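You operate a simulated robot arm through the tools that you are given. There is no shell and no other tool. Be economical: measure what you need, move in short steps, check, and stop when the job is done.

You are at the controls of a simulated two-armed robot. One attempt, no reset.

Task
Raise the plaster die to the line on the gauge jack, then stand it on the turntable.
Fine: hold the cast down as you draw it, wind the jack till the stump meets the blue line, and wind the jack down at the end. Set down upright: plaster die.
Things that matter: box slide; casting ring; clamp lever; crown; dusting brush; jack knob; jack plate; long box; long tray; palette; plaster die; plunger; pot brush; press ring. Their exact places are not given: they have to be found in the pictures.

It is judged by the outcome, as a careful person would: the job done as asked, and still so three seconds after it is handed in. It fails if anything else is knocked over, pushed out of place, dropped, spilled or broken.

Robot
Two 6-joint arms with two-finger parallel grippers on one trunk, on a base that drives. Base frame: it is fixed to the floor where the robot stands at the start and does not move with it; the origin is under the middle of the robot, x ahead of it, y to its left, z up; the surface under the hand at the start is at about z = 820. Lengths are in mm, angles in degrees, forces in N, time in s.
The left shoulder is at the start at [-89, 177, 806], the right one opposite. With the tool pointing down near the work surface each hand reaches from about 100 to 720 mm from the robot's upright axis, wherever it stands, measured 20 degrees to its own side. Places, roughly: box slide [900, 300, 1300]; clamp lever [400, -500, 900]; jack knob [400, 500, 900]; jack plate [500, 500, 800]; sanding block [500, -1000, 750]; top of the jack plate [500, 500, 900]; turntable knob [400, 300, 900]; turntable plate [500, 200, 900]. Payload 1.57 kg a hand.
The TCP of each hand is the grasp point between the finger pads, 30 mm short of the fingertips. In the tool frame z runs along the fingers and y along their closing line. Largest opening 80 mm; finger width 17, thickness 12; the body of the gripper, 40 by 82 mm, starts 80 mm behind the TCP.
Orientation is that of the tool frame in the base frame, as a unit quaternion [x, y, z, w]. With the fingers straight down and closing along the base's y, the tool's x points along the base's -x, its y along +y and its z along -z.

Tools
- The arms move only by the tool step_arm. It takes "left_steps", "right_steps" or both (then of equal length, played together; a hand with none holds still); each is a list of rows, each an object (a shift or turn left out is 0, a gripper value left out holds the last) with "linear": the shift along the base's x, y, z in mm, a list of three; "turn": the turn, a rotation vector about the base's x, y, z in degrees, a list of three; "grip": the finger opening in mm, from 0 to 80. In form: [{"linear": [tx, ty, tz], "turn": [rx, ry, rz], "grip": grip}, ...]. A call has 1 to 20 rows; each row is the pose to reach, as a shift and turn from the pose commanded when the call began. Each row takes 0.2 s and may step no farther than 50 mm and 8.6 degrees from the row before; otherwise, or with a gripper value out of range, the whole call is refused. Where a pose cannot be reached the arm comes as near as it can. A force on the tool above 40 N (or 10 N above the force at the start of the call, whichever is more), or a blocked arm, ends the call early, and 0.2 s more pass. The fingers move at their own pace (about 72 mm/s each) and stop on an object; they squeeze with about 21 N. The grip force told is the motor's: it shows also when the fingers shut on nothing. Time passes only in rows, and 0.2 s behind the last, so rows that repeat a pose let the fingers close. The reply holds the time, the measured pose of the TCP, the force on the tool along the base axes, the opening and the grip force, in the units named above and with some noise, with the torque about the TCP (base axes, N m) and any sound that the robot's microphone picked up.
- Cameras (640 x 400 px; columns grow to the right, rows downward): "scene" is now at [25.1, 17.3, 1533.9]; the picture's right is [0.28, -0.96, 0.00], its down [-0.68, -0.20, -0.71] and it looks along [0.68, 0.20, -0.71] (base axes); focal length 258 px, centre (320, 200). "left" rides on the left gripper at [72, 7, -122] in its tool frame; the picture's right is [-0.09, 1.00, 0.00], its down [-0.84, -0.08, -0.54] and it looks along [-0.54, -0.05, 0.84] (tool axes); focal length 238 px, centre (320, 200). "right" rides on the right gripper at [72, -7, -122] in its tool frame; the picture's right is [0.09, 1.00, 0.00], its down [-0.84, 0.08, -0.54] and it looks along [-0.54, 0.05, 0.84] (tool axes); focal length 238 px, centre (320, 200).
- camera(camera): a new picture of that camera. No time passes.
- lift_body(by): slides the trunk up (or, below 0, down) by that many mm; the arms and the scene camera ride with it, the base frame stays. It gives what a move gives, with no picture.
- drive_base(legs): drives the robot by 1 to 6 legs, each [ahead, left, turn to the left] in mm, mm and degrees, along the robot's own axes; the way and the turn of a leg run together, so that a leg with both is an arc; at most 1500 mm and 180 degrees a leg. The arms and the cameras ride along, it lands a little off, and it stops where it bumps. It gives what a move gives.
- aim_head(pan, tilt): turns the head with the scene camera to pan (to the left, within 143 degrees either way) and tilt (down, from -29 to 69), counted from straight ahead of the robot. It gives what a move gives.
- point_at(camera, pixels): for up to 12 pixels [column, row] of the newest picture of that camera ("zoom" is the newest enlarged one), the place [x, y, z] in the base frame of the surface seen there, good to about 2 mm, but the place of the scene camera against the robot may be out by one fixed shift of up to 25 mm in any direction. No time passes.
- close_up(camera, box): a new picture of the part [left, top, right, bottom] of that camera's present view, enlarged. No time passes.
- job_done(): hands the job in; it is judged then, once.

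Go step by step. Measure first, check grasps and placings, and put right what went wrong. The budget is 80 turns and 62 pictures, counting those below and the enlarged ones. Unless the task says otherwise, let go and move clear before handing in, and close with one line.

The tools are called after ">>>" as a command line: name --argument value ..., lists and objects as JSON in quotes. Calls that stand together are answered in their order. step_arm: Moves the arms, as the interface text tells. Its arguments: {"type":"object","properties":{"left_steps":{"type":"array","items":{"type":"object","properties":{"linear":{"type":"array","items":{"type":"number"}},"turn":{"type":"array","items":{"type":"number"}},"grip":{"type":"number"}}}},"right_steps":{"type":"array","items":{"type":"object","properties":{"linear":{"type":"array","items":{"type":"number"}},"turn":{"type":"array","items":{"type":"number"}},"grip":{"type":"number"}}}}},"required":[]} The other tools are called the same way: lift_body (by) slides the trunk up or down; drive_base (legs) drives the base; aim_head (pan, tilt) turns the head that bears the scene camera; camera (camera) takes a picture; point_at (camera, pixels) gives the place of the surface under pixels of a picture; close_up (camera, box) takes an enlarged picture of a part of a camera's view; job_done () hands the job in.

At the start:

```text
t: 0.0
left_tcp_pos: [297.6, 423.5, 1184.4]
left_tcp_rot: [0.0, 1.0, 0.0, 0.0]
left_ft_force: [-0.1, 0.1, -0.3]
left_moment: [0.02, -0.03, 0.03]
left_finger_gap: 79.8
left_grasp_force: 0.0
right_tcp_pos: [409.7, 61.5, 1181.8]
right_tcp_rot: [0.0, 1.0, 0.0, 0.0]
right_ft_force: [0.5, 0.8, -0.3]
right_moment: [-0.04, -0.03, -0.02]
right_finger_gap: 79.9
right_grasp_force: 0.0
trunk travel left (down, up): [-250.0, 78.0]
robot x, y, heading: [-1.0, -2.6, -0.1]
head pan, tilt: [16.5, 44.9]
```

scene: 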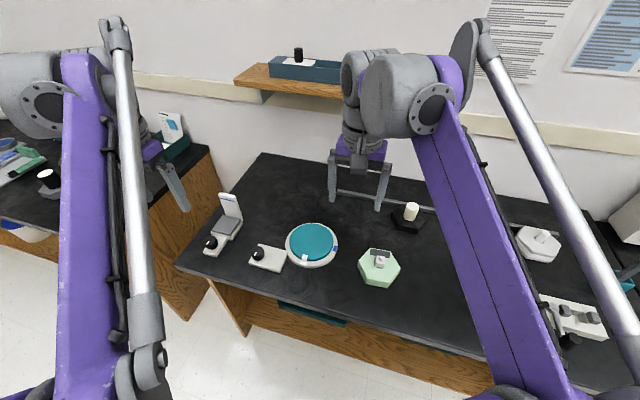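
right: 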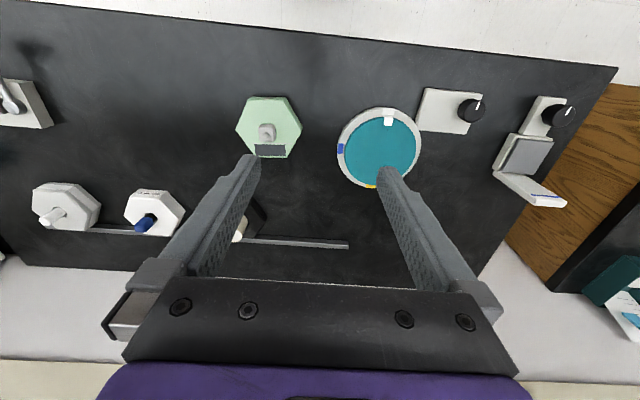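
left: 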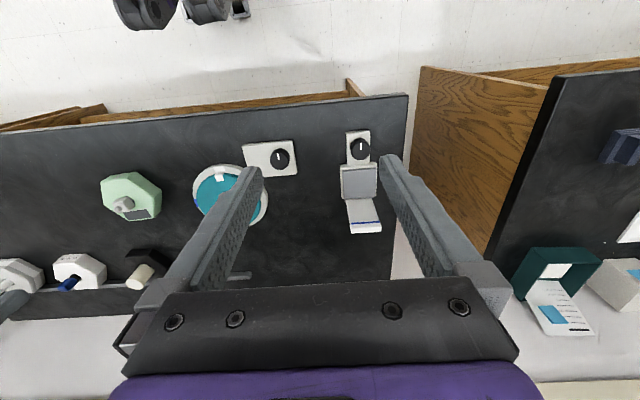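

The pictures show the gauge jack near scene (225,225), turntable (312,243), a green hexagonal cast with a stump (380,263), and other hexagonal casts on the right. I'll enlarge them to tell which is the plaster die.

>>> close_up --camera "right" --box '[0, 70, 340, 280]'

>>> close_up --camera "right" --box '[320, 70, 640, 270]'

>>> close_up --camera "scene" --box '[180, 180, 420, 330]'

```text
1.88 times, centred on (170, 175) of right
```

zoom: 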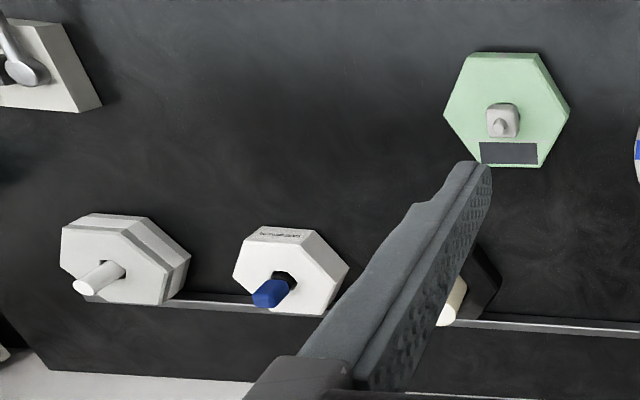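

```text
2.00 times, centred on (480, 170) of right
```

zoom: 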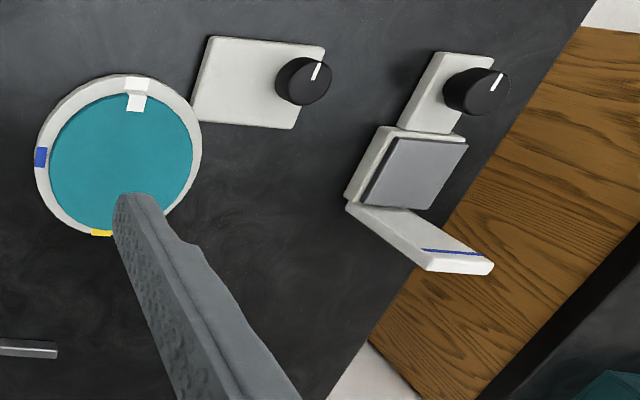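

```text
2.67 times, centred on (300, 255) of scene
```

zoom: 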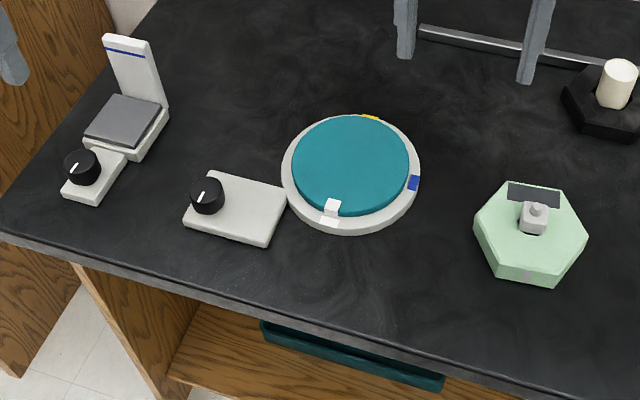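

The green hexagon with a grey stump looks like the cast holding the die. I'll take tighter close-ups of it and of the other fixtures.

>>> close_up --camera "scene" --box '[350, 240, 414, 280]'

>>> close_up --camera "right" --box '[230, 90, 310, 160]'

>>> close_up --camera "left" --box '[0, 150, 200, 300]'

>>> close_up --camera "scene" --box '[380, 180, 640, 345]'

```text
10.00 times, centred on (382, 260) of scene
```

zoom: 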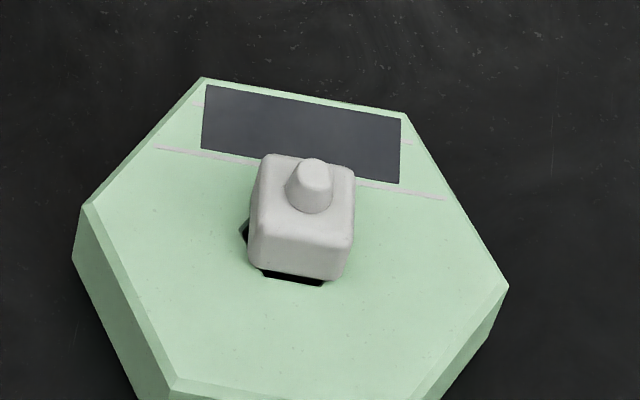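

```text
5.71 times, centred on (270, 125) of right
```

zoom: 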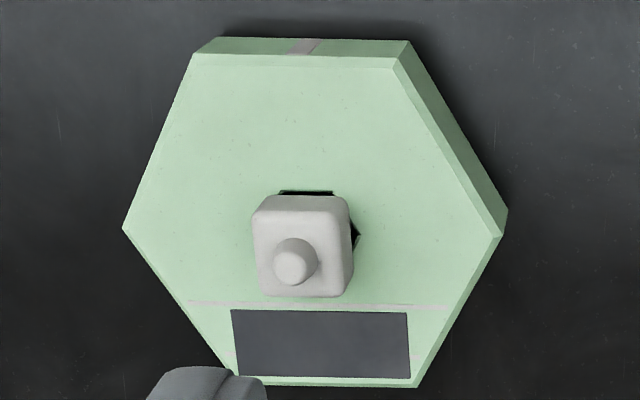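

```text
2.67 times, centred on (100, 225) of left
```

zoom: 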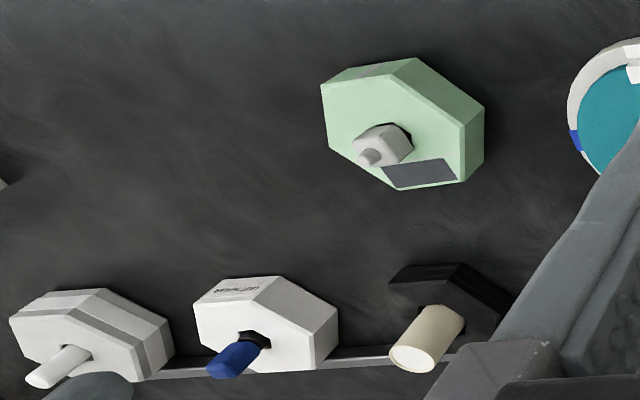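

```text
2.42 times, centred on (510, 262) of scene
```

zoom: 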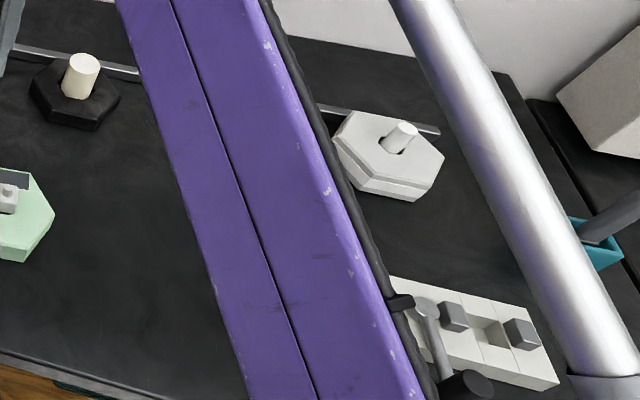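

The die is the grey block with a stump, in the green cast's socket. I'll measure it, the jack and the turntable through the hand cameras.

>>> point_at --camera "right" --pixels '[[266, 136], [268, 127], [252, 105], [290, 120], [257, 152], [282, 152], [388, 118], [380, 145], [340, 149], [372, 186], [450, 110], [471, 107]]'

>>> point_at --camera "left" --pixels '[[358, 180], [343, 168], [374, 167], [345, 194], [376, 194], [361, 149], [350, 226], [380, 224], [364, 231], [358, 205], [117, 206], [282, 158]]'

>>> close_up --camera "left" --box '[320, 120, 400, 240]'

```text
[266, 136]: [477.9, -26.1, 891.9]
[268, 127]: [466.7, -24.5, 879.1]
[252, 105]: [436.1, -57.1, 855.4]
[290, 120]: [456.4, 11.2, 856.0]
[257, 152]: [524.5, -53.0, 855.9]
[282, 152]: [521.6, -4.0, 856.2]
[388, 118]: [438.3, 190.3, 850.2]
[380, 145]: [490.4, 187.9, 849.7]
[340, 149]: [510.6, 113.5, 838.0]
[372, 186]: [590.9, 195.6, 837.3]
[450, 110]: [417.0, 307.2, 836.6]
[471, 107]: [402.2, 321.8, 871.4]
```

```text
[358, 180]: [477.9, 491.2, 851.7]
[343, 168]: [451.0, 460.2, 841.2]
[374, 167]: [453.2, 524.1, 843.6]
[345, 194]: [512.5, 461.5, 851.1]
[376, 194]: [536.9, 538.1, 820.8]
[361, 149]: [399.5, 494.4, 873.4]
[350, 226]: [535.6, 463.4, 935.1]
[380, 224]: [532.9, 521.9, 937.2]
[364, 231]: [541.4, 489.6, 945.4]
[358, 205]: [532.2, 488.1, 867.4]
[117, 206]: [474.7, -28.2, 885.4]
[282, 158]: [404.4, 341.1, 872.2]
```

```text
3.33 times, centred on (360, 180) of left
```

zoom: 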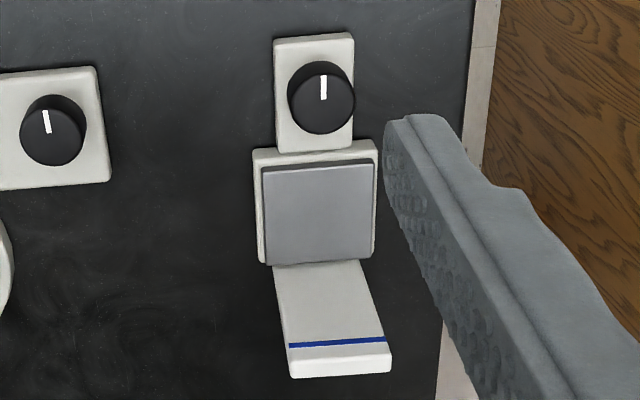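

The die is at about [473,-26], block top z≈882 and stump top ≈893, and the cast top is ≈856. Plan: the right hand, tilted in from the right with its fingers straddling the die, presses the cast down, and the left hand draws the die. First I yaw the right hand 90° and move it aside.

>>> step_arm --right_steps '[{"linear": [5, -25, -8], "turn": [0, 0, 8.2]}, {"linear": [10, -50, -16], "turn": [0, 0, 16.4]}, {"linear": [15, -75, -24], "turn": [0, 0, 24.6]}, {"linear": [20, -100, -32], "turn": [0, 0, 32.8]}, {"linear": [25, -125, -40], "turn": [0, 0, 41]}, {"linear": [30, -150, -48], "turn": [0, 0, 49.2]}, {"linear": [35, -175, -56], "turn": [0, 0, 57.4]}, {"linear": [40, -200, -64], "turn": [0, 0, 65.6]}, {"linear": [45, -225, -72], "turn": [0, 0, 73.8]}, {"linear": [50, -245, -80], "turn": [0, 0, 82]}, {"linear": [60, -250, -80], "turn": [0, 0, 90], "grip": 60}, {"linear": [60, -250, -80], "turn": [0, 0, 90], "grip": 60}]'

```text
t: 2.6
left_tcp_pos: [299.0, 423.8, 1184.6]
left_tcp_rot: [0.0, 1.0, 0.0, 0.0]
left_ft_force: [1.3, 0.0, 0.2]
left_moment: [0.0, -0.03, -0.01]
left_finger_gap: 80.0
left_grasp_force: 0.1
right_tcp_pos: [467.9, -188.3, 1099.9]
right_tcp_rot: [0.708, -0.706, 0.0, 0.0]
right_ft_force: [1.1, -0.4, 0.1]
right_moment: [0.01, 0.02, 0.01]
right_finger_gap: 60.2
right_grasp_force: 0.1
trunk travel left (down, up): [-250.0, 78.0]
robot x, y, heading: [-0.6, -0.6, -0.0]
head pan, tilt: [16.5, 44.9]
```

The yaw went in cleanly (tool x now along -y). Next I tilt 45° so the fingers point down and toward +y, and move the left hand toward the die at a safe height.

>>> step_arm --right_steps '[{"linear": [0, -5, -5], "turn": [7.5, 0, 0]}, {"linear": [0, -10, -10], "turn": [15, 0, 0]}, {"linear": [0, -15, -20], "turn": [22.5, 0, 0]}, {"linear": [0, -15, -30], "turn": [30, 0, 0]}, {"linear": [0, -15, -40], "turn": [37.5, 0, 0]}, {"linear": [0, -15, -50], "turn": [45, 0, 0]}, {"linear": [0, -15, -50], "turn": [45, 0, 0]}, {"linear": [0, -15, -50], "turn": [45, 0, 0]}, {"linear": [0, -15, -50], "turn": [45, 0, 0]}, {"linear": [0, -15, -50], "turn": [45, 0, 0]}]' --left_steps '[{"linear": [17, -45, -10]}, {"linear": [34, -90, -20]}, {"linear": [51, -135, -30]}, {"linear": [68, -180, -40]}, {"linear": [85, -225, -50]}, {"linear": [102, -270, -60]}, {"linear": [119, -315, -70]}, {"linear": [136, -360, -80]}, {"linear": [153, -405, -90]}, {"linear": [170, -446, -100], "grip": 60}]'

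>>> camera --camera "left"

>>> camera --camera "scene"

```text
t: 4.8
left_tcp_pos: [467.9, -27.5, 1084.3]
left_tcp_rot: [0.0, 1.0, 0.002, 0.0]
left_ft_force: [0.3, 0.6, 0.6]
left_moment: [0.0, 0.02, 0.04]
left_finger_gap: 60.1
left_grasp_force: 0.2
right_tcp_pos: [469.6, -203.8, 1051.7]
right_tcp_rot: [-0.653, 0.653, 0.271, 0.272]
right_ft_force: [-0.4, 0.8, 0.7]
right_moment: [0.0, -0.01, 0.0]
right_finger_gap: 60.3
right_grasp_force: 0.1
trunk travel left (down, up): [-250.0, 78.0]
robot x, y, heading: [0.3, 0.5, 0.2]
head pan, tilt: [16.5, 44.9]
```

```text
50 pictures are left
```

left: 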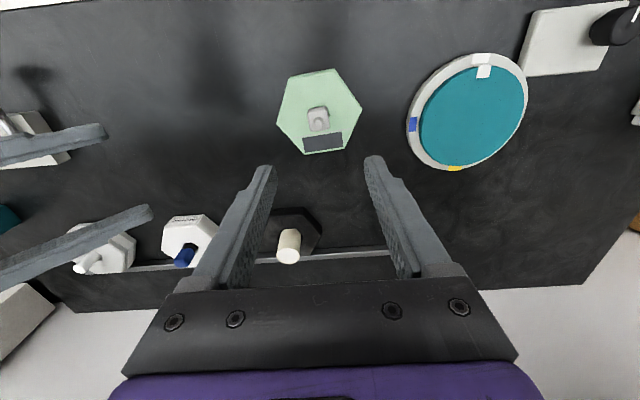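

```text
49 pictures are left
```

scene: 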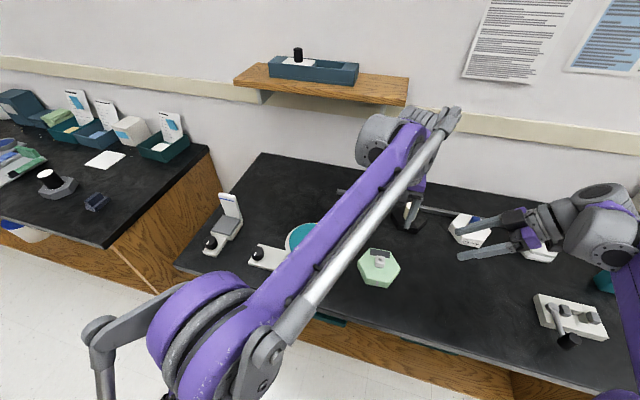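

The right hand stays clear and the die is well seen at left (318,118). I'll enlarge and measure it precisely.

>>> close_up --camera "left" --box '[270, 65, 366, 160]'

>>> point_at --camera "left" --pixels '[[318, 124], [311, 113], [323, 111], [311, 128], [324, 130], [277, 112], [361, 106], [333, 70], [290, 78], [304, 154], [344, 149]]'

```text
4.21 times, centred on (318, 112) of left
```

zoom: 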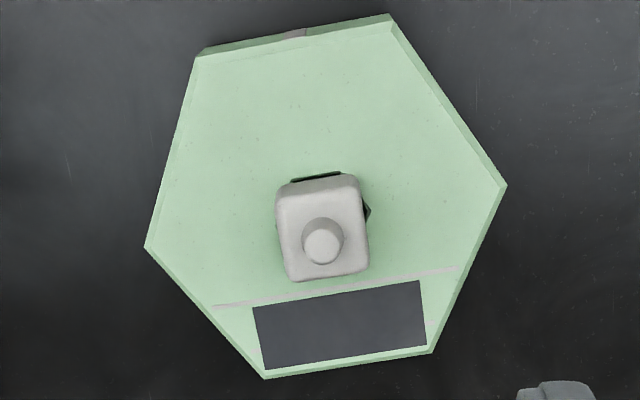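

```text
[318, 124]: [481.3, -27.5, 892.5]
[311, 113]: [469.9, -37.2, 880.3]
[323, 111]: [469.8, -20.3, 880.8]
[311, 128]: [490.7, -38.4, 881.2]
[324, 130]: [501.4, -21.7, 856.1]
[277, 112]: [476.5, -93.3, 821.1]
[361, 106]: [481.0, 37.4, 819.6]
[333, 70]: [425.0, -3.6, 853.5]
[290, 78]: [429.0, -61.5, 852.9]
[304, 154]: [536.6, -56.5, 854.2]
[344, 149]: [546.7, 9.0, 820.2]
```

The die block is about 26 mm square, centred at [480,-28], yawed about +4°; the cast is ±54 mm in x. I'll bring the right hand in along its finger direction to hover over the cast straddling the die, opening 64.

>>> step_arm --right_steps '[{"linear": [10.4, 10, -10], "grip": 64}, {"linear": [10.4, 40, -38]}, {"linear": [10.4, 70, -67]}, {"linear": [10.4, 100, -95]}, {"linear": [10.4, 125, -119]}, {"linear": [10.4, 145, -138]}, {"linear": [10.4, 154.8, -147]}, {"linear": [10.4, 154.8, -147]}]'

>>> camera --camera "left"

>>> camera --camera "right"

```text
t: 6.6
left_tcp_pos: [466.3, -25.9, 1085.1]
left_tcp_rot: [0.0, 1.0, 0.0, 0.0]
left_ft_force: [0.4, -1.1, -1.1]
left_moment: [0.01, -0.04, 0.0]
left_finger_gap: 59.9
left_grasp_force: 0.0
right_tcp_pos: [478.7, -49.7, 906.4]
right_tcp_rot: [0.653, -0.653, -0.272, -0.271]
right_ft_force: [0.3, 0.2, -0.4]
right_moment: [0.04, 0.03, 0.0]
right_finger_gap: 63.8
right_grasp_force: 0.0
trunk travel left (down, up): [-250.0, 78.0]
robot x, y, heading: [3.7, 0.5, 0.1]
head pan, tilt: [16.5, 44.9]
```

```text
47 pictures are left
```

left: 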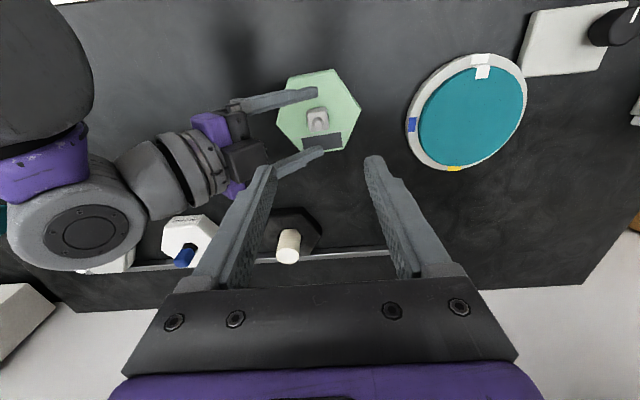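

```text
46 pictures are left
```

right: 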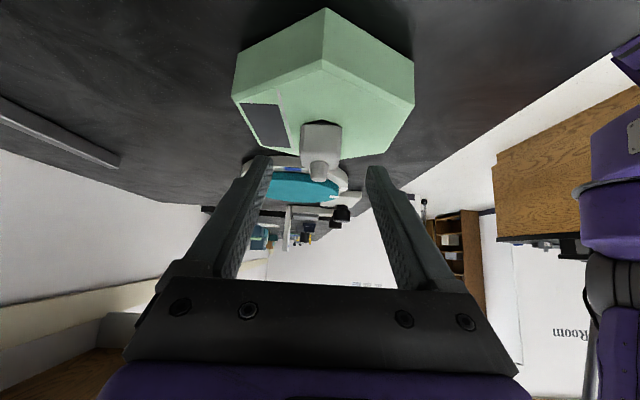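

The right fingers straddle the die nicely. I'll lower the hand onto the cast in small steps.

>>> step_arm --right_steps '[{"linear": [1, 0, -8]}, {"linear": [1, 0, -15]}, {"linear": [1, 0, -19]}, {"linear": [1, 0, -21]}, {"linear": [1, 0, -21]}]'

```text
t: 7.8
left_tcp_pos: [466.5, -25.3, 1085.8]
left_tcp_rot: [0.0, 1.0, -0.001, 0.0]
left_ft_force: [0.1, -0.3, -0.2]
left_moment: [-0.02, 0.02, 0.0]
left_finger_gap: 60.0
left_grasp_force: 0.0
right_tcp_pos: [481.3, -49.6, 884.4]
right_tcp_rot: [-0.653, 0.654, 0.27, 0.271]
right_ft_force: [-0.2, 1.0, 0.4]
right_moment: [-0.02, -0.02, 0.01]
right_finger_gap: 64.1
right_grasp_force: 0.2
trunk travel left (down, up): [-250.0, 78.0]
robot x, y, heading: [2.3, -4.1, 0.1]
head pan, tilt: [16.5, 44.9]
```

No contact yet, just above. I'll bring the left hand over the block with 4° yaw and lower toward it.

>>> step_arm --left_steps '[{"linear": [7, -1, -30], "turn": [0, 0, 4], "grip": 46}, {"linear": [13.5, -2.5, -70], "turn": [0, 0, 4]}, {"linear": [13.5, -2.5, -110], "turn": [0, 0, 4]}, {"linear": [13.5, -2.5, -140], "turn": [0, 0, 4]}, {"linear": [13.5, -2.5, -150], "turn": [0, 0, 4]}, {"linear": [13.5, -2.5, -150], "turn": [0, 0, 4]}]'

>>> camera --camera "left"

```text
t: 9.2
left_tcp_pos: [482.2, -25.3, 935.1]
left_tcp_rot: [-0.035, 0.999, -0.001, -0.001]
left_ft_force: [-0.1, 0.4, -0.1]
left_moment: [0.02, 0.01, -0.03]
left_finger_gap: 46.1
left_grasp_force: 0.1
right_tcp_pos: [482.0, -49.7, 884.2]
right_tcp_rot: [-0.653, 0.654, 0.27, 0.27]
right_ft_force: [-0.5, 0.8, 0.4]
right_moment: [-0.02, -0.01, -0.01]
right_finger_gap: 64.0
right_grasp_force: 0.1
trunk travel left (down, up): [-250.0, 78.0]
robot x, y, heading: [1.5, -1.6, -0.4]
head pan, tilt: [16.5, 44.9]
```

```text
45 pictures are left
```

left: 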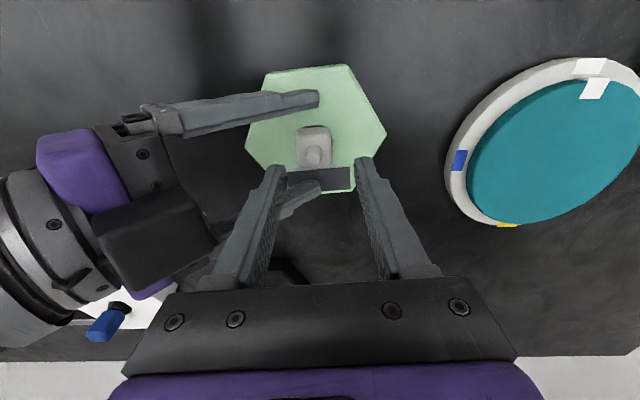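

The hands are clear of each other. I'll measure the block again from here before going down.

>>> point_at --camera "left" --pixels '[[314, 155], [298, 135], [330, 133], [300, 160], [329, 160], [313, 130], [297, 150], [331, 148]]'

>>> close_up --camera "left" --box '[250, 90, 390, 200]'

```text
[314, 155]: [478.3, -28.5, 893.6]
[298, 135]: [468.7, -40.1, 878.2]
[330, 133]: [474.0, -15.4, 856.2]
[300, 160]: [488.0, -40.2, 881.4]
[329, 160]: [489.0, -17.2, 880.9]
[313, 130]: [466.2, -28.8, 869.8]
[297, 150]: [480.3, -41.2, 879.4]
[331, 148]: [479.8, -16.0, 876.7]
```

```text
3.64 times, centred on (320, 145) of left
```

zoom: 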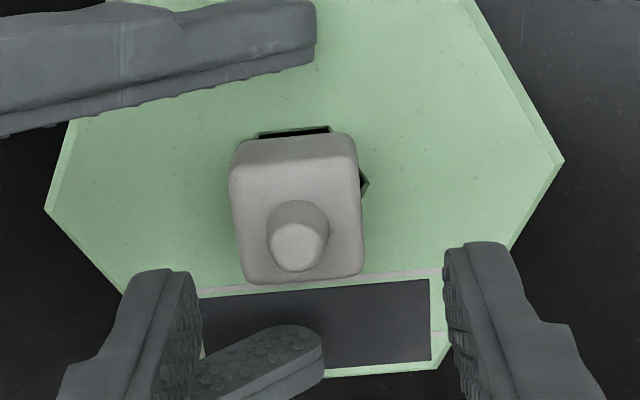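

The block spans y −41.5…−15.7, centre [479,−28.5]. I'll lower the left hand around it and then seat the right hand on the cast.

>>> step_arm --left_steps '[{"linear": [-2, -3.5, -5]}, {"linear": [-2, -3.5, -20]}, {"linear": [-2, -3.5, -35]}, {"linear": [-2, -3.5, -43]}, {"linear": [-2, -3.5, -43]}, {"linear": [-2, -3.5, -43]}, {"linear": [-2, -3.5, -43]}, {"linear": [-2, -3.5, -43]}, {"linear": [-2, -3.5, -43]}]' --right_steps '[{"linear": [0, 0, 0]}, {"linear": [0, 0, 0]}, {"linear": [0, 0, 0]}, {"linear": [0, 0, -1]}, {"linear": [0, 0, -2]}, {"linear": [0, 0, -3]}, {"linear": [0, 0, -4]}, {"linear": [0, 0, -5]}, {"linear": [0, 0, -5]}]'

```text
t: 10.9
left_tcp_pos: [479.2, -29.3, 891.0]
left_tcp_rot: [-0.035, 0.999, 0.001, 0.0]
left_ft_force: [-0.5, -0.3, 0.2]
left_moment: [0.03, -0.01, -0.02]
left_finger_gap: 46.0
left_grasp_force: 0.0
right_tcp_pos: [481.3, -48.8, 882.7]
right_tcp_rot: [-0.652, 0.653, 0.272, 0.274]
right_ft_force: [-0.3, -4.0, 16.4]
right_moment: [0.12, 0.31, 0.21]
right_finger_gap: 63.9
right_grasp_force: 0.0
trunk travel left (down, up): [-250.0, 78.0]
robot x, y, heading: [1.5, 1.3, -0.3]
head pan, tilt: [16.5, 44.9]
stopped in row 8 (right hand): the force on the tool passed its limit at 43 N (the readings are from after the stop); the commanded pose is now the measured one
```

The right hand now presses on the cast with about 16 N. I'll close the left fingers on the die.

>>> step_arm --left_steps '[{"grip": 30}, {"grip": 20}, {"grip": 20}, {"grip": 20}]'

```text
t: 11.9
left_tcp_pos: [478.5, -29.5, 891.8]
left_tcp_rot: [-0.035, 0.999, 0.001, 0.0]
left_ft_force: [0.9, -0.2, 0.9]
left_moment: [0.0, 0.01, 0.01]
left_finger_gap: 27.1
left_grasp_force: 21.3
right_tcp_pos: [479.7, -49.4, 882.3]
right_tcp_rot: [-0.652, 0.653, 0.272, 0.273]
right_ft_force: [1.7, -4.0, 28.0]
right_moment: [0.36, 0.37, -0.08]
right_finger_gap: 63.9
right_grasp_force: 0.0
trunk travel left (down, up): [-250.0, 78.0]
robot x, y, heading: [-0.8, -0.7, -0.0]
head pan, tilt: [16.5, 44.9]
heard: snap
```

The grip holds 27 mm at 21 N, but I heard a snap. I'll look before drawing.

>>> close_up --camera "left" --box '[220, 70, 420, 220]'

>>> close_up --camera "right" --box '[220, 0, 420, 210]'

```text
2.67 times, centred on (320, 145) of left
```

zoom: 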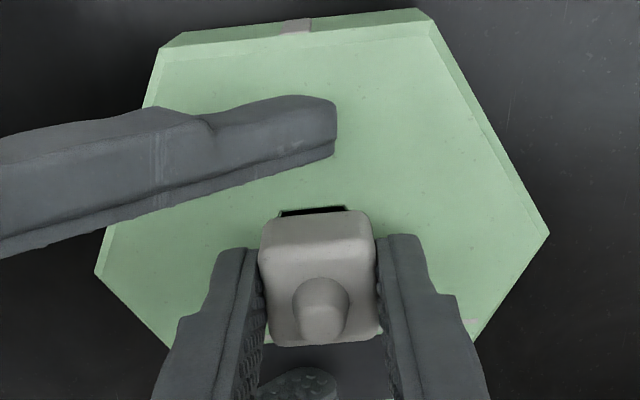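

```text
1.90 times, centred on (320, 105) of right
```

zoom: 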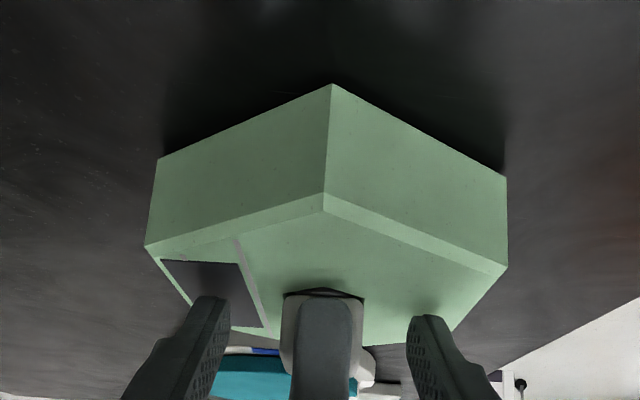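

Everything looks intact and seated. I'll draw the die up slowly while the right hand holds the cast.

>>> step_arm --left_steps '[{"linear": [0, 0, 2]}, {"linear": [0, 0, 4]}, {"linear": [0, 0, 6]}, {"linear": [0, 0, 9]}, {"linear": [0, 0, 12]}, {"linear": [0, 0, 15]}, {"linear": [0, 0, 15]}]'

>>> camera --camera "right"

```text
t: 13.5
left_tcp_pos: [478.2, -30.4, 907.5]
left_tcp_rot: [-0.035, 0.999, 0.0, 0.001]
left_ft_force: [-0.8, 1.3, -1.4]
left_moment: [-0.04, -0.03, 0.01]
left_finger_gap: 27.1
left_grasp_force: 21.0
right_tcp_pos: [482.1, -49.6, 883.3]
right_tcp_rot: [-0.652, 0.653, 0.271, 0.274]
right_ft_force: [4.0, -4.7, 34.0]
right_moment: [0.44, 0.38, -0.08]
right_finger_gap: 63.7
right_grasp_force: 0.1
trunk travel left (down, up): [-250.0, 78.0]
robot x, y, heading: [-0.3, -3.3, -0.1]
head pan, tilt: [16.5, 44.9]
```

```text
41 pictures are left
```

right: 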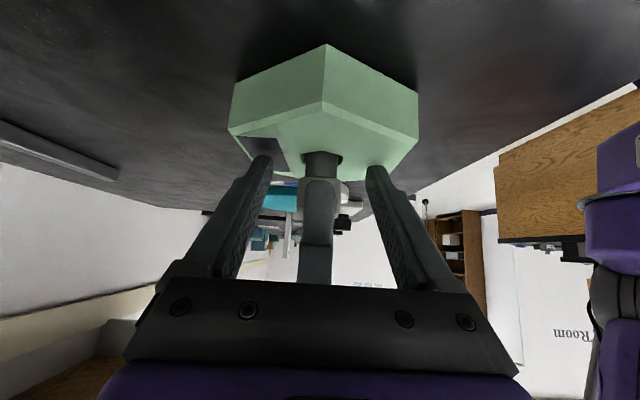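

The die is coming out with a dark shank below and the cast stays put. I'll continue upward.

>>> step_arm --left_steps '[{"linear": [0, 0, 5]}, {"linear": [0, 0, 10]}, {"linear": [0, 0, 16]}, {"linear": [0, 0, 24]}, {"linear": [0, 0, 34]}, {"linear": [0, 0, 50]}, {"linear": [0, 0, 70]}, {"linear": [0, 0, 90]}, {"linear": [0, 0, 90]}]'

>>> camera --camera "right"

```text
t: 15.5
left_tcp_pos: [480.3, -30.4, 996.0]
left_tcp_rot: [-0.035, 0.999, 0.0, 0.001]
left_ft_force: [0.4, -0.6, 0.3]
left_moment: [0.02, -0.01, -0.02]
left_finger_gap: 27.2
left_grasp_force: 20.8
right_tcp_pos: [480.3, -48.5, 881.8]
right_tcp_rot: [-0.652, 0.653, 0.27, 0.274]
right_ft_force: [3.6, -4.1, 34.1]
right_moment: [0.4, 0.35, -0.07]
right_finger_gap: 63.7
right_grasp_force: 0.2
trunk travel left (down, up): [-250.0, 78.0]
robot x, y, heading: [4.1, -0.3, -0.1]
head pan, tilt: [16.5, 44.9]
```

```text
40 pictures are left
```

right: 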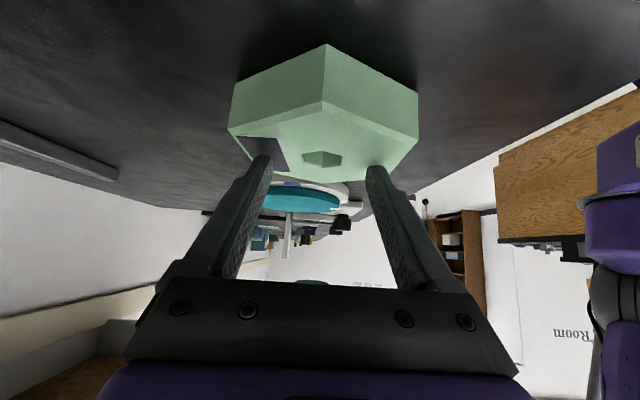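

The die is free and the empty hex socket is visible. I'll lift the right hand off and retreat it along its fingers, then view the die from the scene camera.

>>> step_arm --right_steps '[{"linear": [0, 0, 4]}, {"linear": [0, 0, 10]}, {"linear": [0, -20, 28]}, {"linear": [0, -50, 56]}, {"linear": [0, -80, 84]}, {"linear": [0, -110, 112]}, {"linear": [0, -140, 140]}, {"linear": [0, -180, 160]}, {"linear": [0, -220, 170]}]' --left_steps '[{"linear": [0, 0, 0]}, {"linear": [0, 0, 0]}, {"linear": [0, 0, 10]}, {"linear": [0, 0, 30]}, {"linear": [0, 20, 50]}, {"linear": [0, 50, 60]}, {"linear": [0, 90, 60]}, {"linear": [0, 130, 60]}, {"linear": [0, 170, 60]}]'

>>> camera --camera "right"

>>> camera --camera "scene"

```text
t: 17.5
left_tcp_pos: [479.8, 140.3, 1055.0]
left_tcp_rot: [-0.035, 0.999, 0.0, 0.0]
left_ft_force: [0.7, -0.5, 0.0]
left_moment: [0.01, -0.04, 0.01]
left_finger_gap: 27.3
left_grasp_force: 20.9
right_tcp_pos: [480.8, -269.8, 1052.0]
right_tcp_rot: [-0.652, 0.653, 0.272, 0.273]
right_ft_force: [-0.3, 0.5, -0.6]
right_moment: [-0.04, 0.01, -0.03]
right_finger_gap: 64.1
right_grasp_force: 0.0
trunk travel left (down, up): [-250.0, 78.0]
robot x, y, heading: [2.3, 0.7, 0.2]
head pan, tilt: [16.5, 44.9]
```

```text
39 pictures are left
```

right: 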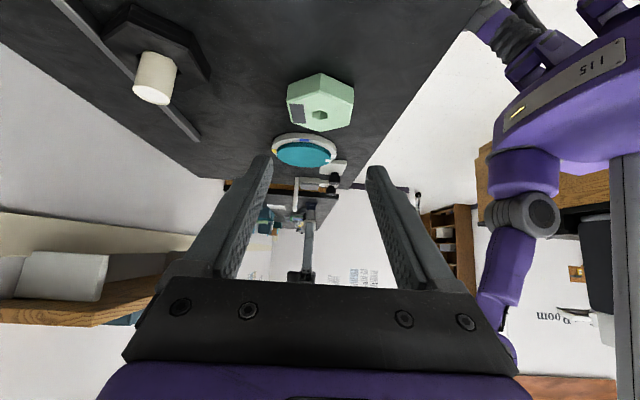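

```text
38 pictures are left
```

scene: 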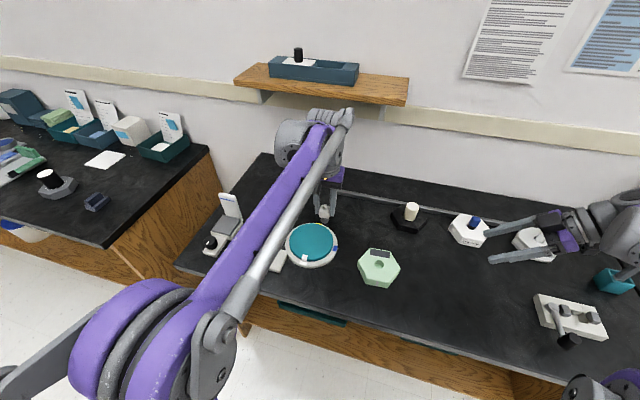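

>>> close_up --camera "scene" --box '[284, 160, 364, 230]'

>>> close_up --camera "right" --box '[260, 130, 380, 290]'

```text
5.71 times, centred on (324, 195) of scene
```

zoom: 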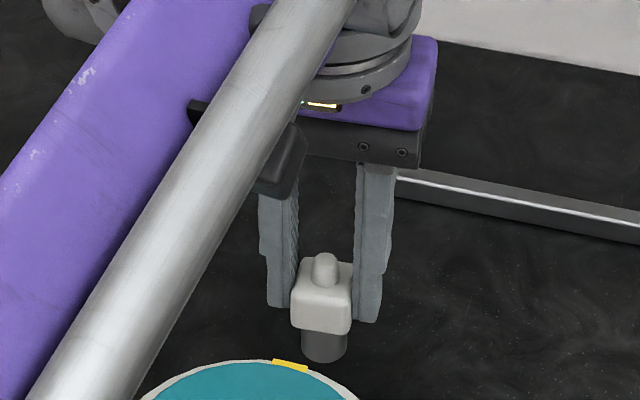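

```text
2.50 times, centred on (320, 210) of right
```

zoom: 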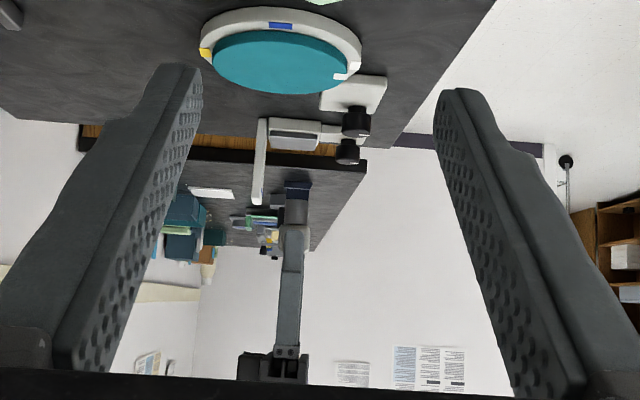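

The die's shank is a dark cylinder below the block. I'll measure its bottom and the stump top from both views.

>>> point_at --camera "zoom" --pixels '[[297, 182], [297, 187], [297, 192], [297, 200], [296, 210], [296, 218], [297, 225], [296, 232]]'

>>> point_at --camera "scene" --pixels '[[324.6, 205], [324, 221], [324, 216], [230, 198], [226, 225], [312, 240]]'

>>> close_up --camera "right" --box '[300, 195, 330, 225]'

```text
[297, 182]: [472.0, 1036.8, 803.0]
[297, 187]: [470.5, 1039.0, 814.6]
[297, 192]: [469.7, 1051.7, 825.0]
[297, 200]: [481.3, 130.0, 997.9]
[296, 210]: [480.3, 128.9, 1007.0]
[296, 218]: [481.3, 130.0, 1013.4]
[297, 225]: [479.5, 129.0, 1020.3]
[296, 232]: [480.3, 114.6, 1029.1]
```

```text
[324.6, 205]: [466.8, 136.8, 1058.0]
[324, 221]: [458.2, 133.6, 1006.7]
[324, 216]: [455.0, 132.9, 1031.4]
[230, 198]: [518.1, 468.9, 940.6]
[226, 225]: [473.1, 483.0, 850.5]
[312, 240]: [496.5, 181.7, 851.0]
```

```text
13.33 times, centred on (315, 210) of right
```

zoom: 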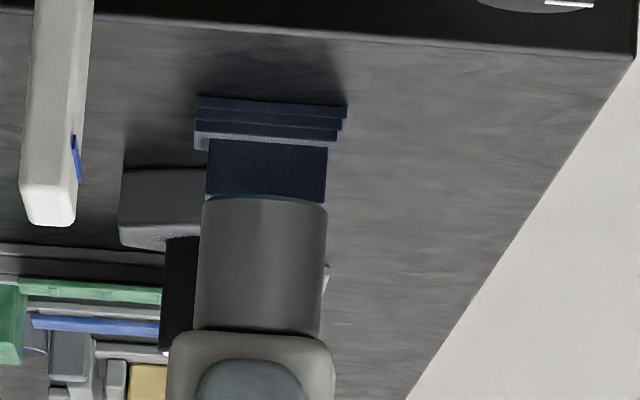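

The die is ~60 mm tall, with its bottom ≈58 mm below the TCP and its top ≈1.5 mm above. On the plate (z≈852) the top would be ≈912, and the line is at ≈936. I'll drive left 220 mm so the jack is comfortably within left-hand reach.

>>> drive_base --legs '[[0, 220, 0]]'

>>> camera --camera "left"

```text
t: 20.1
left_tcp_pos: [478.8, 362.2, 1055.5]
left_tcp_rot: [-0.037, 0.999, 0.0, 0.0]
left_ft_force: [-0.4, -0.3, -1.8]
left_moment: [0.03, 0.01, -0.04]
left_finger_gap: 27.2
left_grasp_force: 21.0
right_tcp_pos: [482.2, -47.5, 1051.2]
right_tcp_rot: [0.653, -0.652, -0.272, -0.273]
right_ft_force: [-0.4, 0.1, 0.8]
right_moment: [-0.03, 0.02, -0.01]
right_finger_gap: 64.1
right_grasp_force: 0.0
trunk travel left (down, up): [-250.0, 78.0]
robot x, y, heading: [1.1, 219.0, -0.2]
head pan, tilt: [16.5, 44.9]
```

```text
34 pictures are left
```

left: 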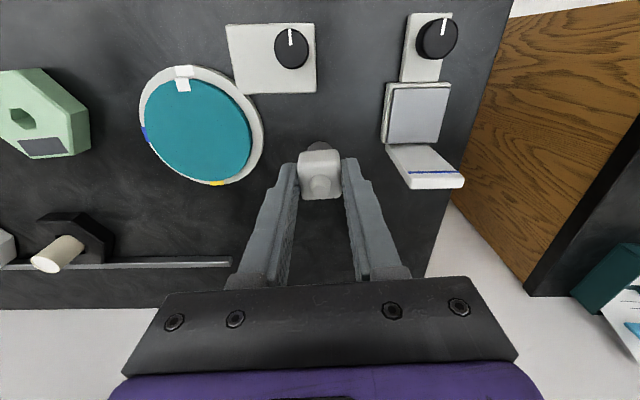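

The drive went well and the die is still held. I'll measure the jack plate, line and knob from here.

>>> close_up --camera "left" --box '[370, 0, 480, 200]'

>>> point_at --camera "left" --pixels '[[418, 112], [396, 90], [446, 90], [391, 140], [439, 138], [410, 172], [458, 173], [435, 173], [437, 41], [423, 30], [457, 35], [420, 95]]'

```text
2.00 times, centred on (425, 100) of left
```

zoom: 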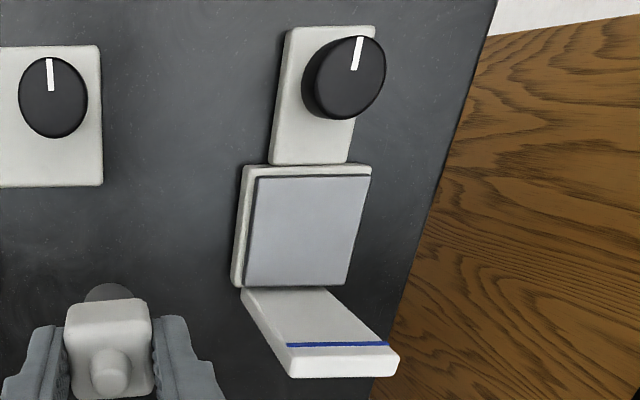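

```text
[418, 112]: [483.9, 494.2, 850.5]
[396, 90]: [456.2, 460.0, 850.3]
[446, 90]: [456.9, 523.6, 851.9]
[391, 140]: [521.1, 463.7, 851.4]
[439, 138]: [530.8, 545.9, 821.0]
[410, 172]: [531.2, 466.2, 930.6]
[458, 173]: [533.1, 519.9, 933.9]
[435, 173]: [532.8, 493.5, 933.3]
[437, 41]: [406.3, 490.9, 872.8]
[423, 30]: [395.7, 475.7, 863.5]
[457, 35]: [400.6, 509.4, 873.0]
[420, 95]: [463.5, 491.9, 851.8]
```

The plate is centred at [487,492], top z≈851; the blue line is at z≈933. I'll move the die over the plate and down to just above it.

>>> step_arm --left_steps '[{"linear": [3, 45, 0]}, {"linear": [6, 90, 0]}, {"linear": [7.5, 129, 0]}, {"linear": [7.5, 129, -40]}, {"linear": [7.5, 129, -80]}, {"linear": [7.5, 129, -115]}, {"linear": [7.5, 129, -135]}, {"linear": [7.5, 129, -140]}, {"linear": [7.5, 129, -140]}]'

>>> aim_head --pan 28 --tilt 45

>>> camera --camera "scene"

```text
t: 22.1
left_tcp_pos: [486.6, 491.4, 914.7]
left_tcp_rot: [-0.036, 0.999, 0.0, 0.001]
left_ft_force: [0.3, -0.6, -0.8]
left_moment: [-0.03, 0.0, -0.01]
left_finger_gap: 27.0
left_grasp_force: 21.1
right_tcp_pos: [482.2, -47.8, 1052.0]
right_tcp_rot: [0.653, -0.652, -0.272, -0.273]
right_ft_force: [0.7, -0.3, -0.1]
right_moment: [0.01, 0.02, 0.01]
right_finger_gap: 63.6
right_grasp_force: 0.0
trunk travel left (down, up): [-250.0, 78.0]
robot x, y, heading: [3.2, 217.0, -0.0]
head pan, tilt: [16.5, 44.9]
```

```text
t: 22.8
left_tcp_pos: [487.0, 492.4, 915.9]
left_tcp_rot: [-0.036, 0.999, -0.001, 0.001]
left_ft_force: [0.0, 0.3, -0.8]
left_moment: [0.0, 0.02, 0.0]
left_finger_gap: 27.1
left_grasp_force: 20.9
right_tcp_pos: [481.1, -47.5, 1053.1]
right_tcp_rot: [0.653, -0.652, -0.272, -0.273]
right_ft_force: [0.3, -0.6, 0.5]
right_moment: [-0.02, 0.01, 0.03]
right_finger_gap: 64.1
right_grasp_force: 0.0
trunk travel left (down, up): [-250.0, 78.0]
robot x, y, heading: [1.1, 221.3, 0.1]
head pan, tilt: [28.0, 45.0]
```

```text
32 pictures are left
```

scene: 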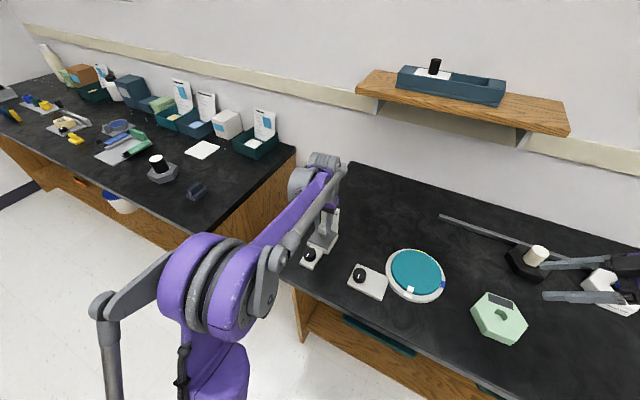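

The die is just above the plate. I'll lower it in fine steps, watching the force.

>>> step_arm --left_steps '[{"linear": [0, 0, -1.5]}, {"linear": [0, 0, -3]}, {"linear": [0, 0, -4]}, {"linear": [0, 0, -4.5]}]'

>>> close_up --camera "left" --box '[260, 60, 380, 220]'

```text
t: 23.8
left_tcp_pos: [485.3, 491.7, 910.6]
left_tcp_rot: [-0.037, 0.999, 0.0, 0.0]
left_ft_force: [-0.4, 0.6, 0.2]
left_moment: [0.02, 0.03, -0.01]
left_finger_gap: 27.3
left_grasp_force: 21.3
right_tcp_pos: [482.1, -48.4, 1052.2]
right_tcp_rot: [-0.653, 0.653, 0.272, 0.273]
right_ft_force: [-0.7, -0.3, 0.0]
right_moment: [0.02, 0.0, 0.0]
right_finger_gap: 64.0
right_grasp_force: 0.1
trunk travel left (down, up): [-250.0, 78.0]
robot x, y, heading: [0.0, 220.7, 0.5]
head pan, tilt: [28.0, 45.0]
```

```text
2.50 times, centred on (320, 140) of left
```

zoom: 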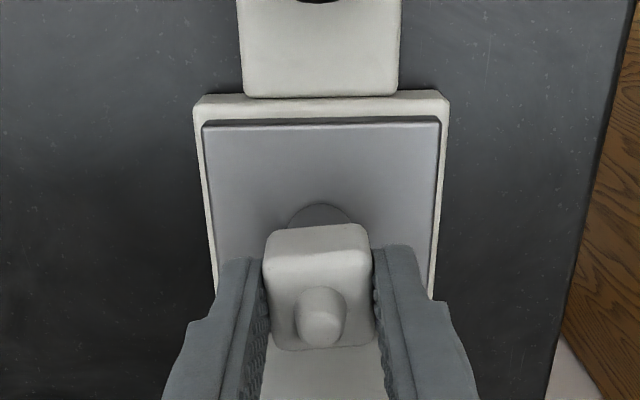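

No contact force yet at TCP z≈910.6. I'll continue in half-millimetre steps.

>>> step_arm --left_steps '[{"linear": [0, 0, -0.5]}, {"linear": [0, 0, -1]}, {"linear": [0, 0, -1.5]}, {"linear": [0, 0, -1.5]}]'

```text
t: 24.8
left_tcp_pos: [486.7, 490.9, 910.3]
left_tcp_rot: [-0.037, 0.999, -0.001, 0.0]
left_ft_force: [0.1, 0.2, 0.4]
left_moment: [0.01, 0.02, 0.01]
left_finger_gap: 27.2
left_grasp_force: 20.6
right_tcp_pos: [481.2, -47.2, 1051.5]
right_tcp_rot: [0.653, -0.652, -0.272, -0.272]
right_ft_force: [0.9, 0.2, -0.8]
right_moment: [0.0, 0.01, 0.0]
right_finger_gap: 64.1
right_grasp_force: 0.1
trunk travel left (down, up): [-250.0, 78.0]
robot x, y, heading: [0.6, 222.8, 0.2]
head pan, tilt: [28.0, 45.0]
```

>>> step_arm --left_steps '[{"linear": [0, 0, -0.5]}, {"linear": [0, 0, -1]}, {"linear": [0, 0, -1.5]}, {"linear": [0, 0, -1.5]}]'

```text
t: 25.8
left_tcp_pos: [486.3, 491.9, 910.1]
left_tcp_rot: [-0.036, 0.999, 0.0, 0.001]
left_ft_force: [3.3, -0.1, 19.8]
left_moment: [0.0, -0.18, 0.0]
left_finger_gap: 27.1
left_grasp_force: 21.2
right_tcp_pos: [481.5, -48.5, 1053.5]
right_tcp_rot: [0.653, -0.653, -0.272, -0.273]
right_ft_force: [-0.9, -0.4, -0.5]
right_moment: [-0.02, -0.04, 0.01]
right_finger_gap: 63.9
right_grasp_force: 0.0
trunk travel left (down, up): [-250.0, 78.0]
robot x, y, heading: [0.5, 225.0, 0.3]
head pan, tilt: [28.0, 45.0]
```

Contact at 20 N. I'll relieve the pressure slightly, open, and rise clear.

>>> step_arm --left_steps '[{"linear": [0, 0, 0.8]}, {"linear": [0, 0, 0.8], "grip": 34}, {"linear": [0, 0, 0.8], "grip": 46}, {"linear": [0, 0, 0.8], "grip": 46}, {"linear": [0, 0, 20]}, {"linear": [0, 0, 50]}, {"linear": [0, 0, 90]}, {"linear": [-30, 0, 110]}]'

>>> camera --camera "left"

```text
t: 27.6
left_tcp_pos: [452.9, 491.5, 1018.7]
left_tcp_rot: [-0.036, 0.999, 0.0, 0.001]
left_ft_force: [0.3, 0.0, 0.2]
left_moment: [0.01, -0.03, 0.05]
left_finger_gap: 46.0
left_grasp_force: 0.2
right_tcp_pos: [480.8, -48.2, 1052.5]
right_tcp_rot: [0.653, -0.652, -0.272, -0.273]
right_ft_force: [-0.7, -0.3, 0.1]
right_moment: [0.0, -0.04, 0.0]
right_finger_gap: 63.8
right_grasp_force: 0.1
trunk travel left (down, up): [-250.0, 78.0]
robot x, y, heading: [-1.1, 220.8, 0.1]
head pan, tilt: [28.0, 45.0]
```

```text
30 pictures are left
```

left: 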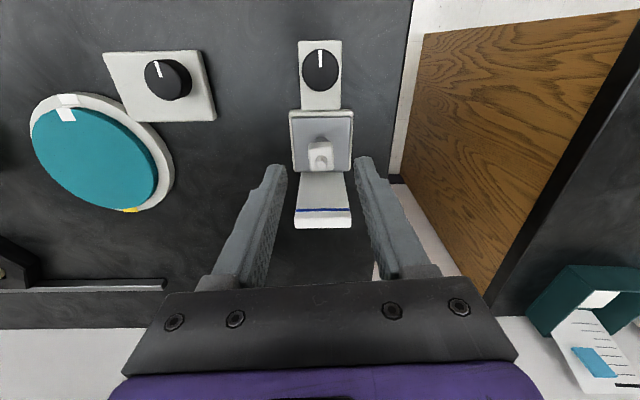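

The die stands on the plate at (320,150). I'll measure the stump top, the line, and the knob.

>>> point_at --camera "left" --pixels '[[320, 163], [320, 146], [305, 211], [340, 210], [320, 218], [319, 70], [304, 72], [338, 71], [320, 88], [320, 100], [300, 130]]'

>>> close_up --camera "left" --box '[270, 30, 370, 230]'

```text
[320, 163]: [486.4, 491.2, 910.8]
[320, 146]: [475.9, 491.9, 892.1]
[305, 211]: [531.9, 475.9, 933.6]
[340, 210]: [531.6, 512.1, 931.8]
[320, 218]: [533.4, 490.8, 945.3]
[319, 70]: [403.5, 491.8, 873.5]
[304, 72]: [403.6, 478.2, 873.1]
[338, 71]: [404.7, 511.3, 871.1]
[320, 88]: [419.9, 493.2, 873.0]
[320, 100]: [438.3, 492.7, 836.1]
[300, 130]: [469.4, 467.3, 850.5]
```

```text
2.00 times, centred on (320, 130) of left
```

zoom: 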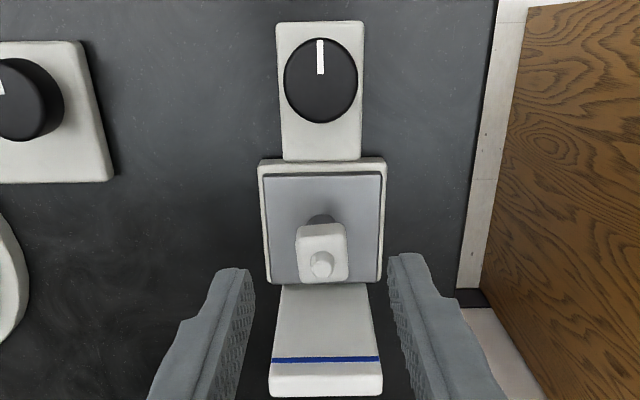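

The stump top is z≈911, the line ≈933 (about 22 mm to raise). The knob is centred at [403.5,492.5], ~36 mm across, top z 873. I'll move the left hand over the knob and lower around it.

>>> step_arm --left_steps '[{"linear": [-25, 0.5, 0], "turn": [0, 0, -4], "grip": 60}, {"linear": [-49.5, 1, -20], "turn": [0, 0, -4]}, {"linear": [-49.5, 1, -60], "turn": [0, 0, -4]}, {"linear": [-49.5, 1, -100], "turn": [0, 0, -4]}, {"linear": [-49.5, 1, -130], "turn": [0, 0, -4]}, {"linear": [-49.5, 1, -146], "turn": [0, 0, -4]}, {"linear": [-49.5, 1, -146], "turn": [0, 0, -4]}, {"linear": [-49.5, 1, -146], "turn": [0, 0, -4], "grip": 40}, {"linear": [-49.5, 1, -146], "turn": [0, 0, -4], "grip": 28}, {"linear": [-49.5, 1, -146], "turn": [0, 0, -4], "grip": 28}]'

>>> camera --camera "left"

```text
t: 29.8
left_tcp_pos: [406.2, 491.5, 871.6]
left_tcp_rot: [-0.002, 1.0, 0.001, 0.0]
left_ft_force: [-1.3, 6.7, -1.6]
left_moment: [0.23, 0.08, 0.0]
left_finger_gap: 37.9
left_grasp_force: 43.7
right_tcp_pos: [482.3, -48.4, 1052.8]
right_tcp_rot: [0.654, -0.652, -0.272, -0.271]
right_ft_force: [-0.7, 0.9, 1.1]
right_moment: [0.01, 0.0, -0.01]
right_finger_gap: 63.8
right_grasp_force: 0.0
trunk travel left (down, up): [-250.0, 78.0]
robot x, y, heading: [-0.2, 216.8, 0.2]
head pan, tilt: [28.0, 45.0]
```

```text
28 pictures are left
```

left: 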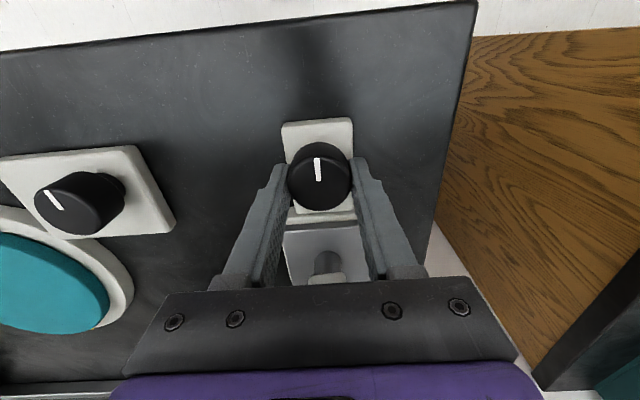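

The knob is gripped at 38 mm. I'll try a 30° clockwise turn and look at the result.

>>> step_arm --left_steps '[{"linear": [-1, 0.7, 0], "turn": [0, 0, -6]}, {"linear": [-1, 0.7, 0], "turn": [0, 0, -12]}, {"linear": [-1, 0.7, 0], "turn": [0, 0, -18]}, {"linear": [-1, 0.7, 0], "turn": [0, 0, -24]}, {"linear": [-1, 0.7, 0], "turn": [0, 0, -30]}, {"linear": [-1, 0.7, 0], "turn": [0, 0, -30]}]'

>>> camera --camera "left"

```text
t: 31.2
left_tcp_pos: [405.3, 489.9, 871.6]
left_tcp_rot: [0.258, 0.966, -0.001, 0.0]
left_ft_force: [-4.5, -19.8, -28.5]
left_moment: [-0.3, -0.63, 0.07]
left_finger_gap: 37.6
left_grasp_force: 43.9
right_tcp_pos: [482.0, -49.5, 1052.5]
right_tcp_rot: [-0.653, 0.653, 0.272, 0.272]
right_ft_force: [-0.1, 0.7, -0.2]
right_moment: [-0.01, 0.01, -0.01]
right_finger_gap: 64.0
right_grasp_force: 0.0
trunk travel left (down, up): [-250.0, 78.0]
robot x, y, heading: [-1.2, 221.9, 0.4]
head pan, tilt: [28.0, 45.0]
```

```text
27 pictures are left
```

left: 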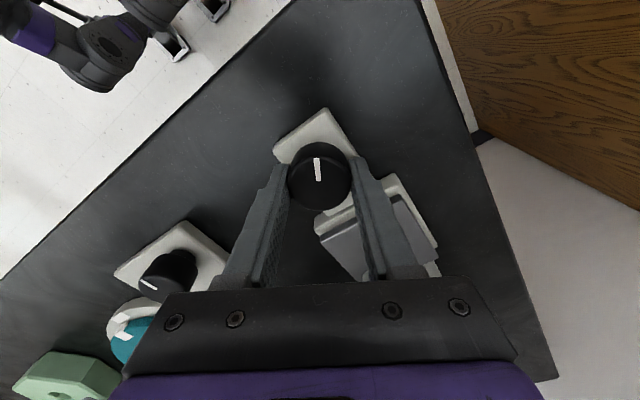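

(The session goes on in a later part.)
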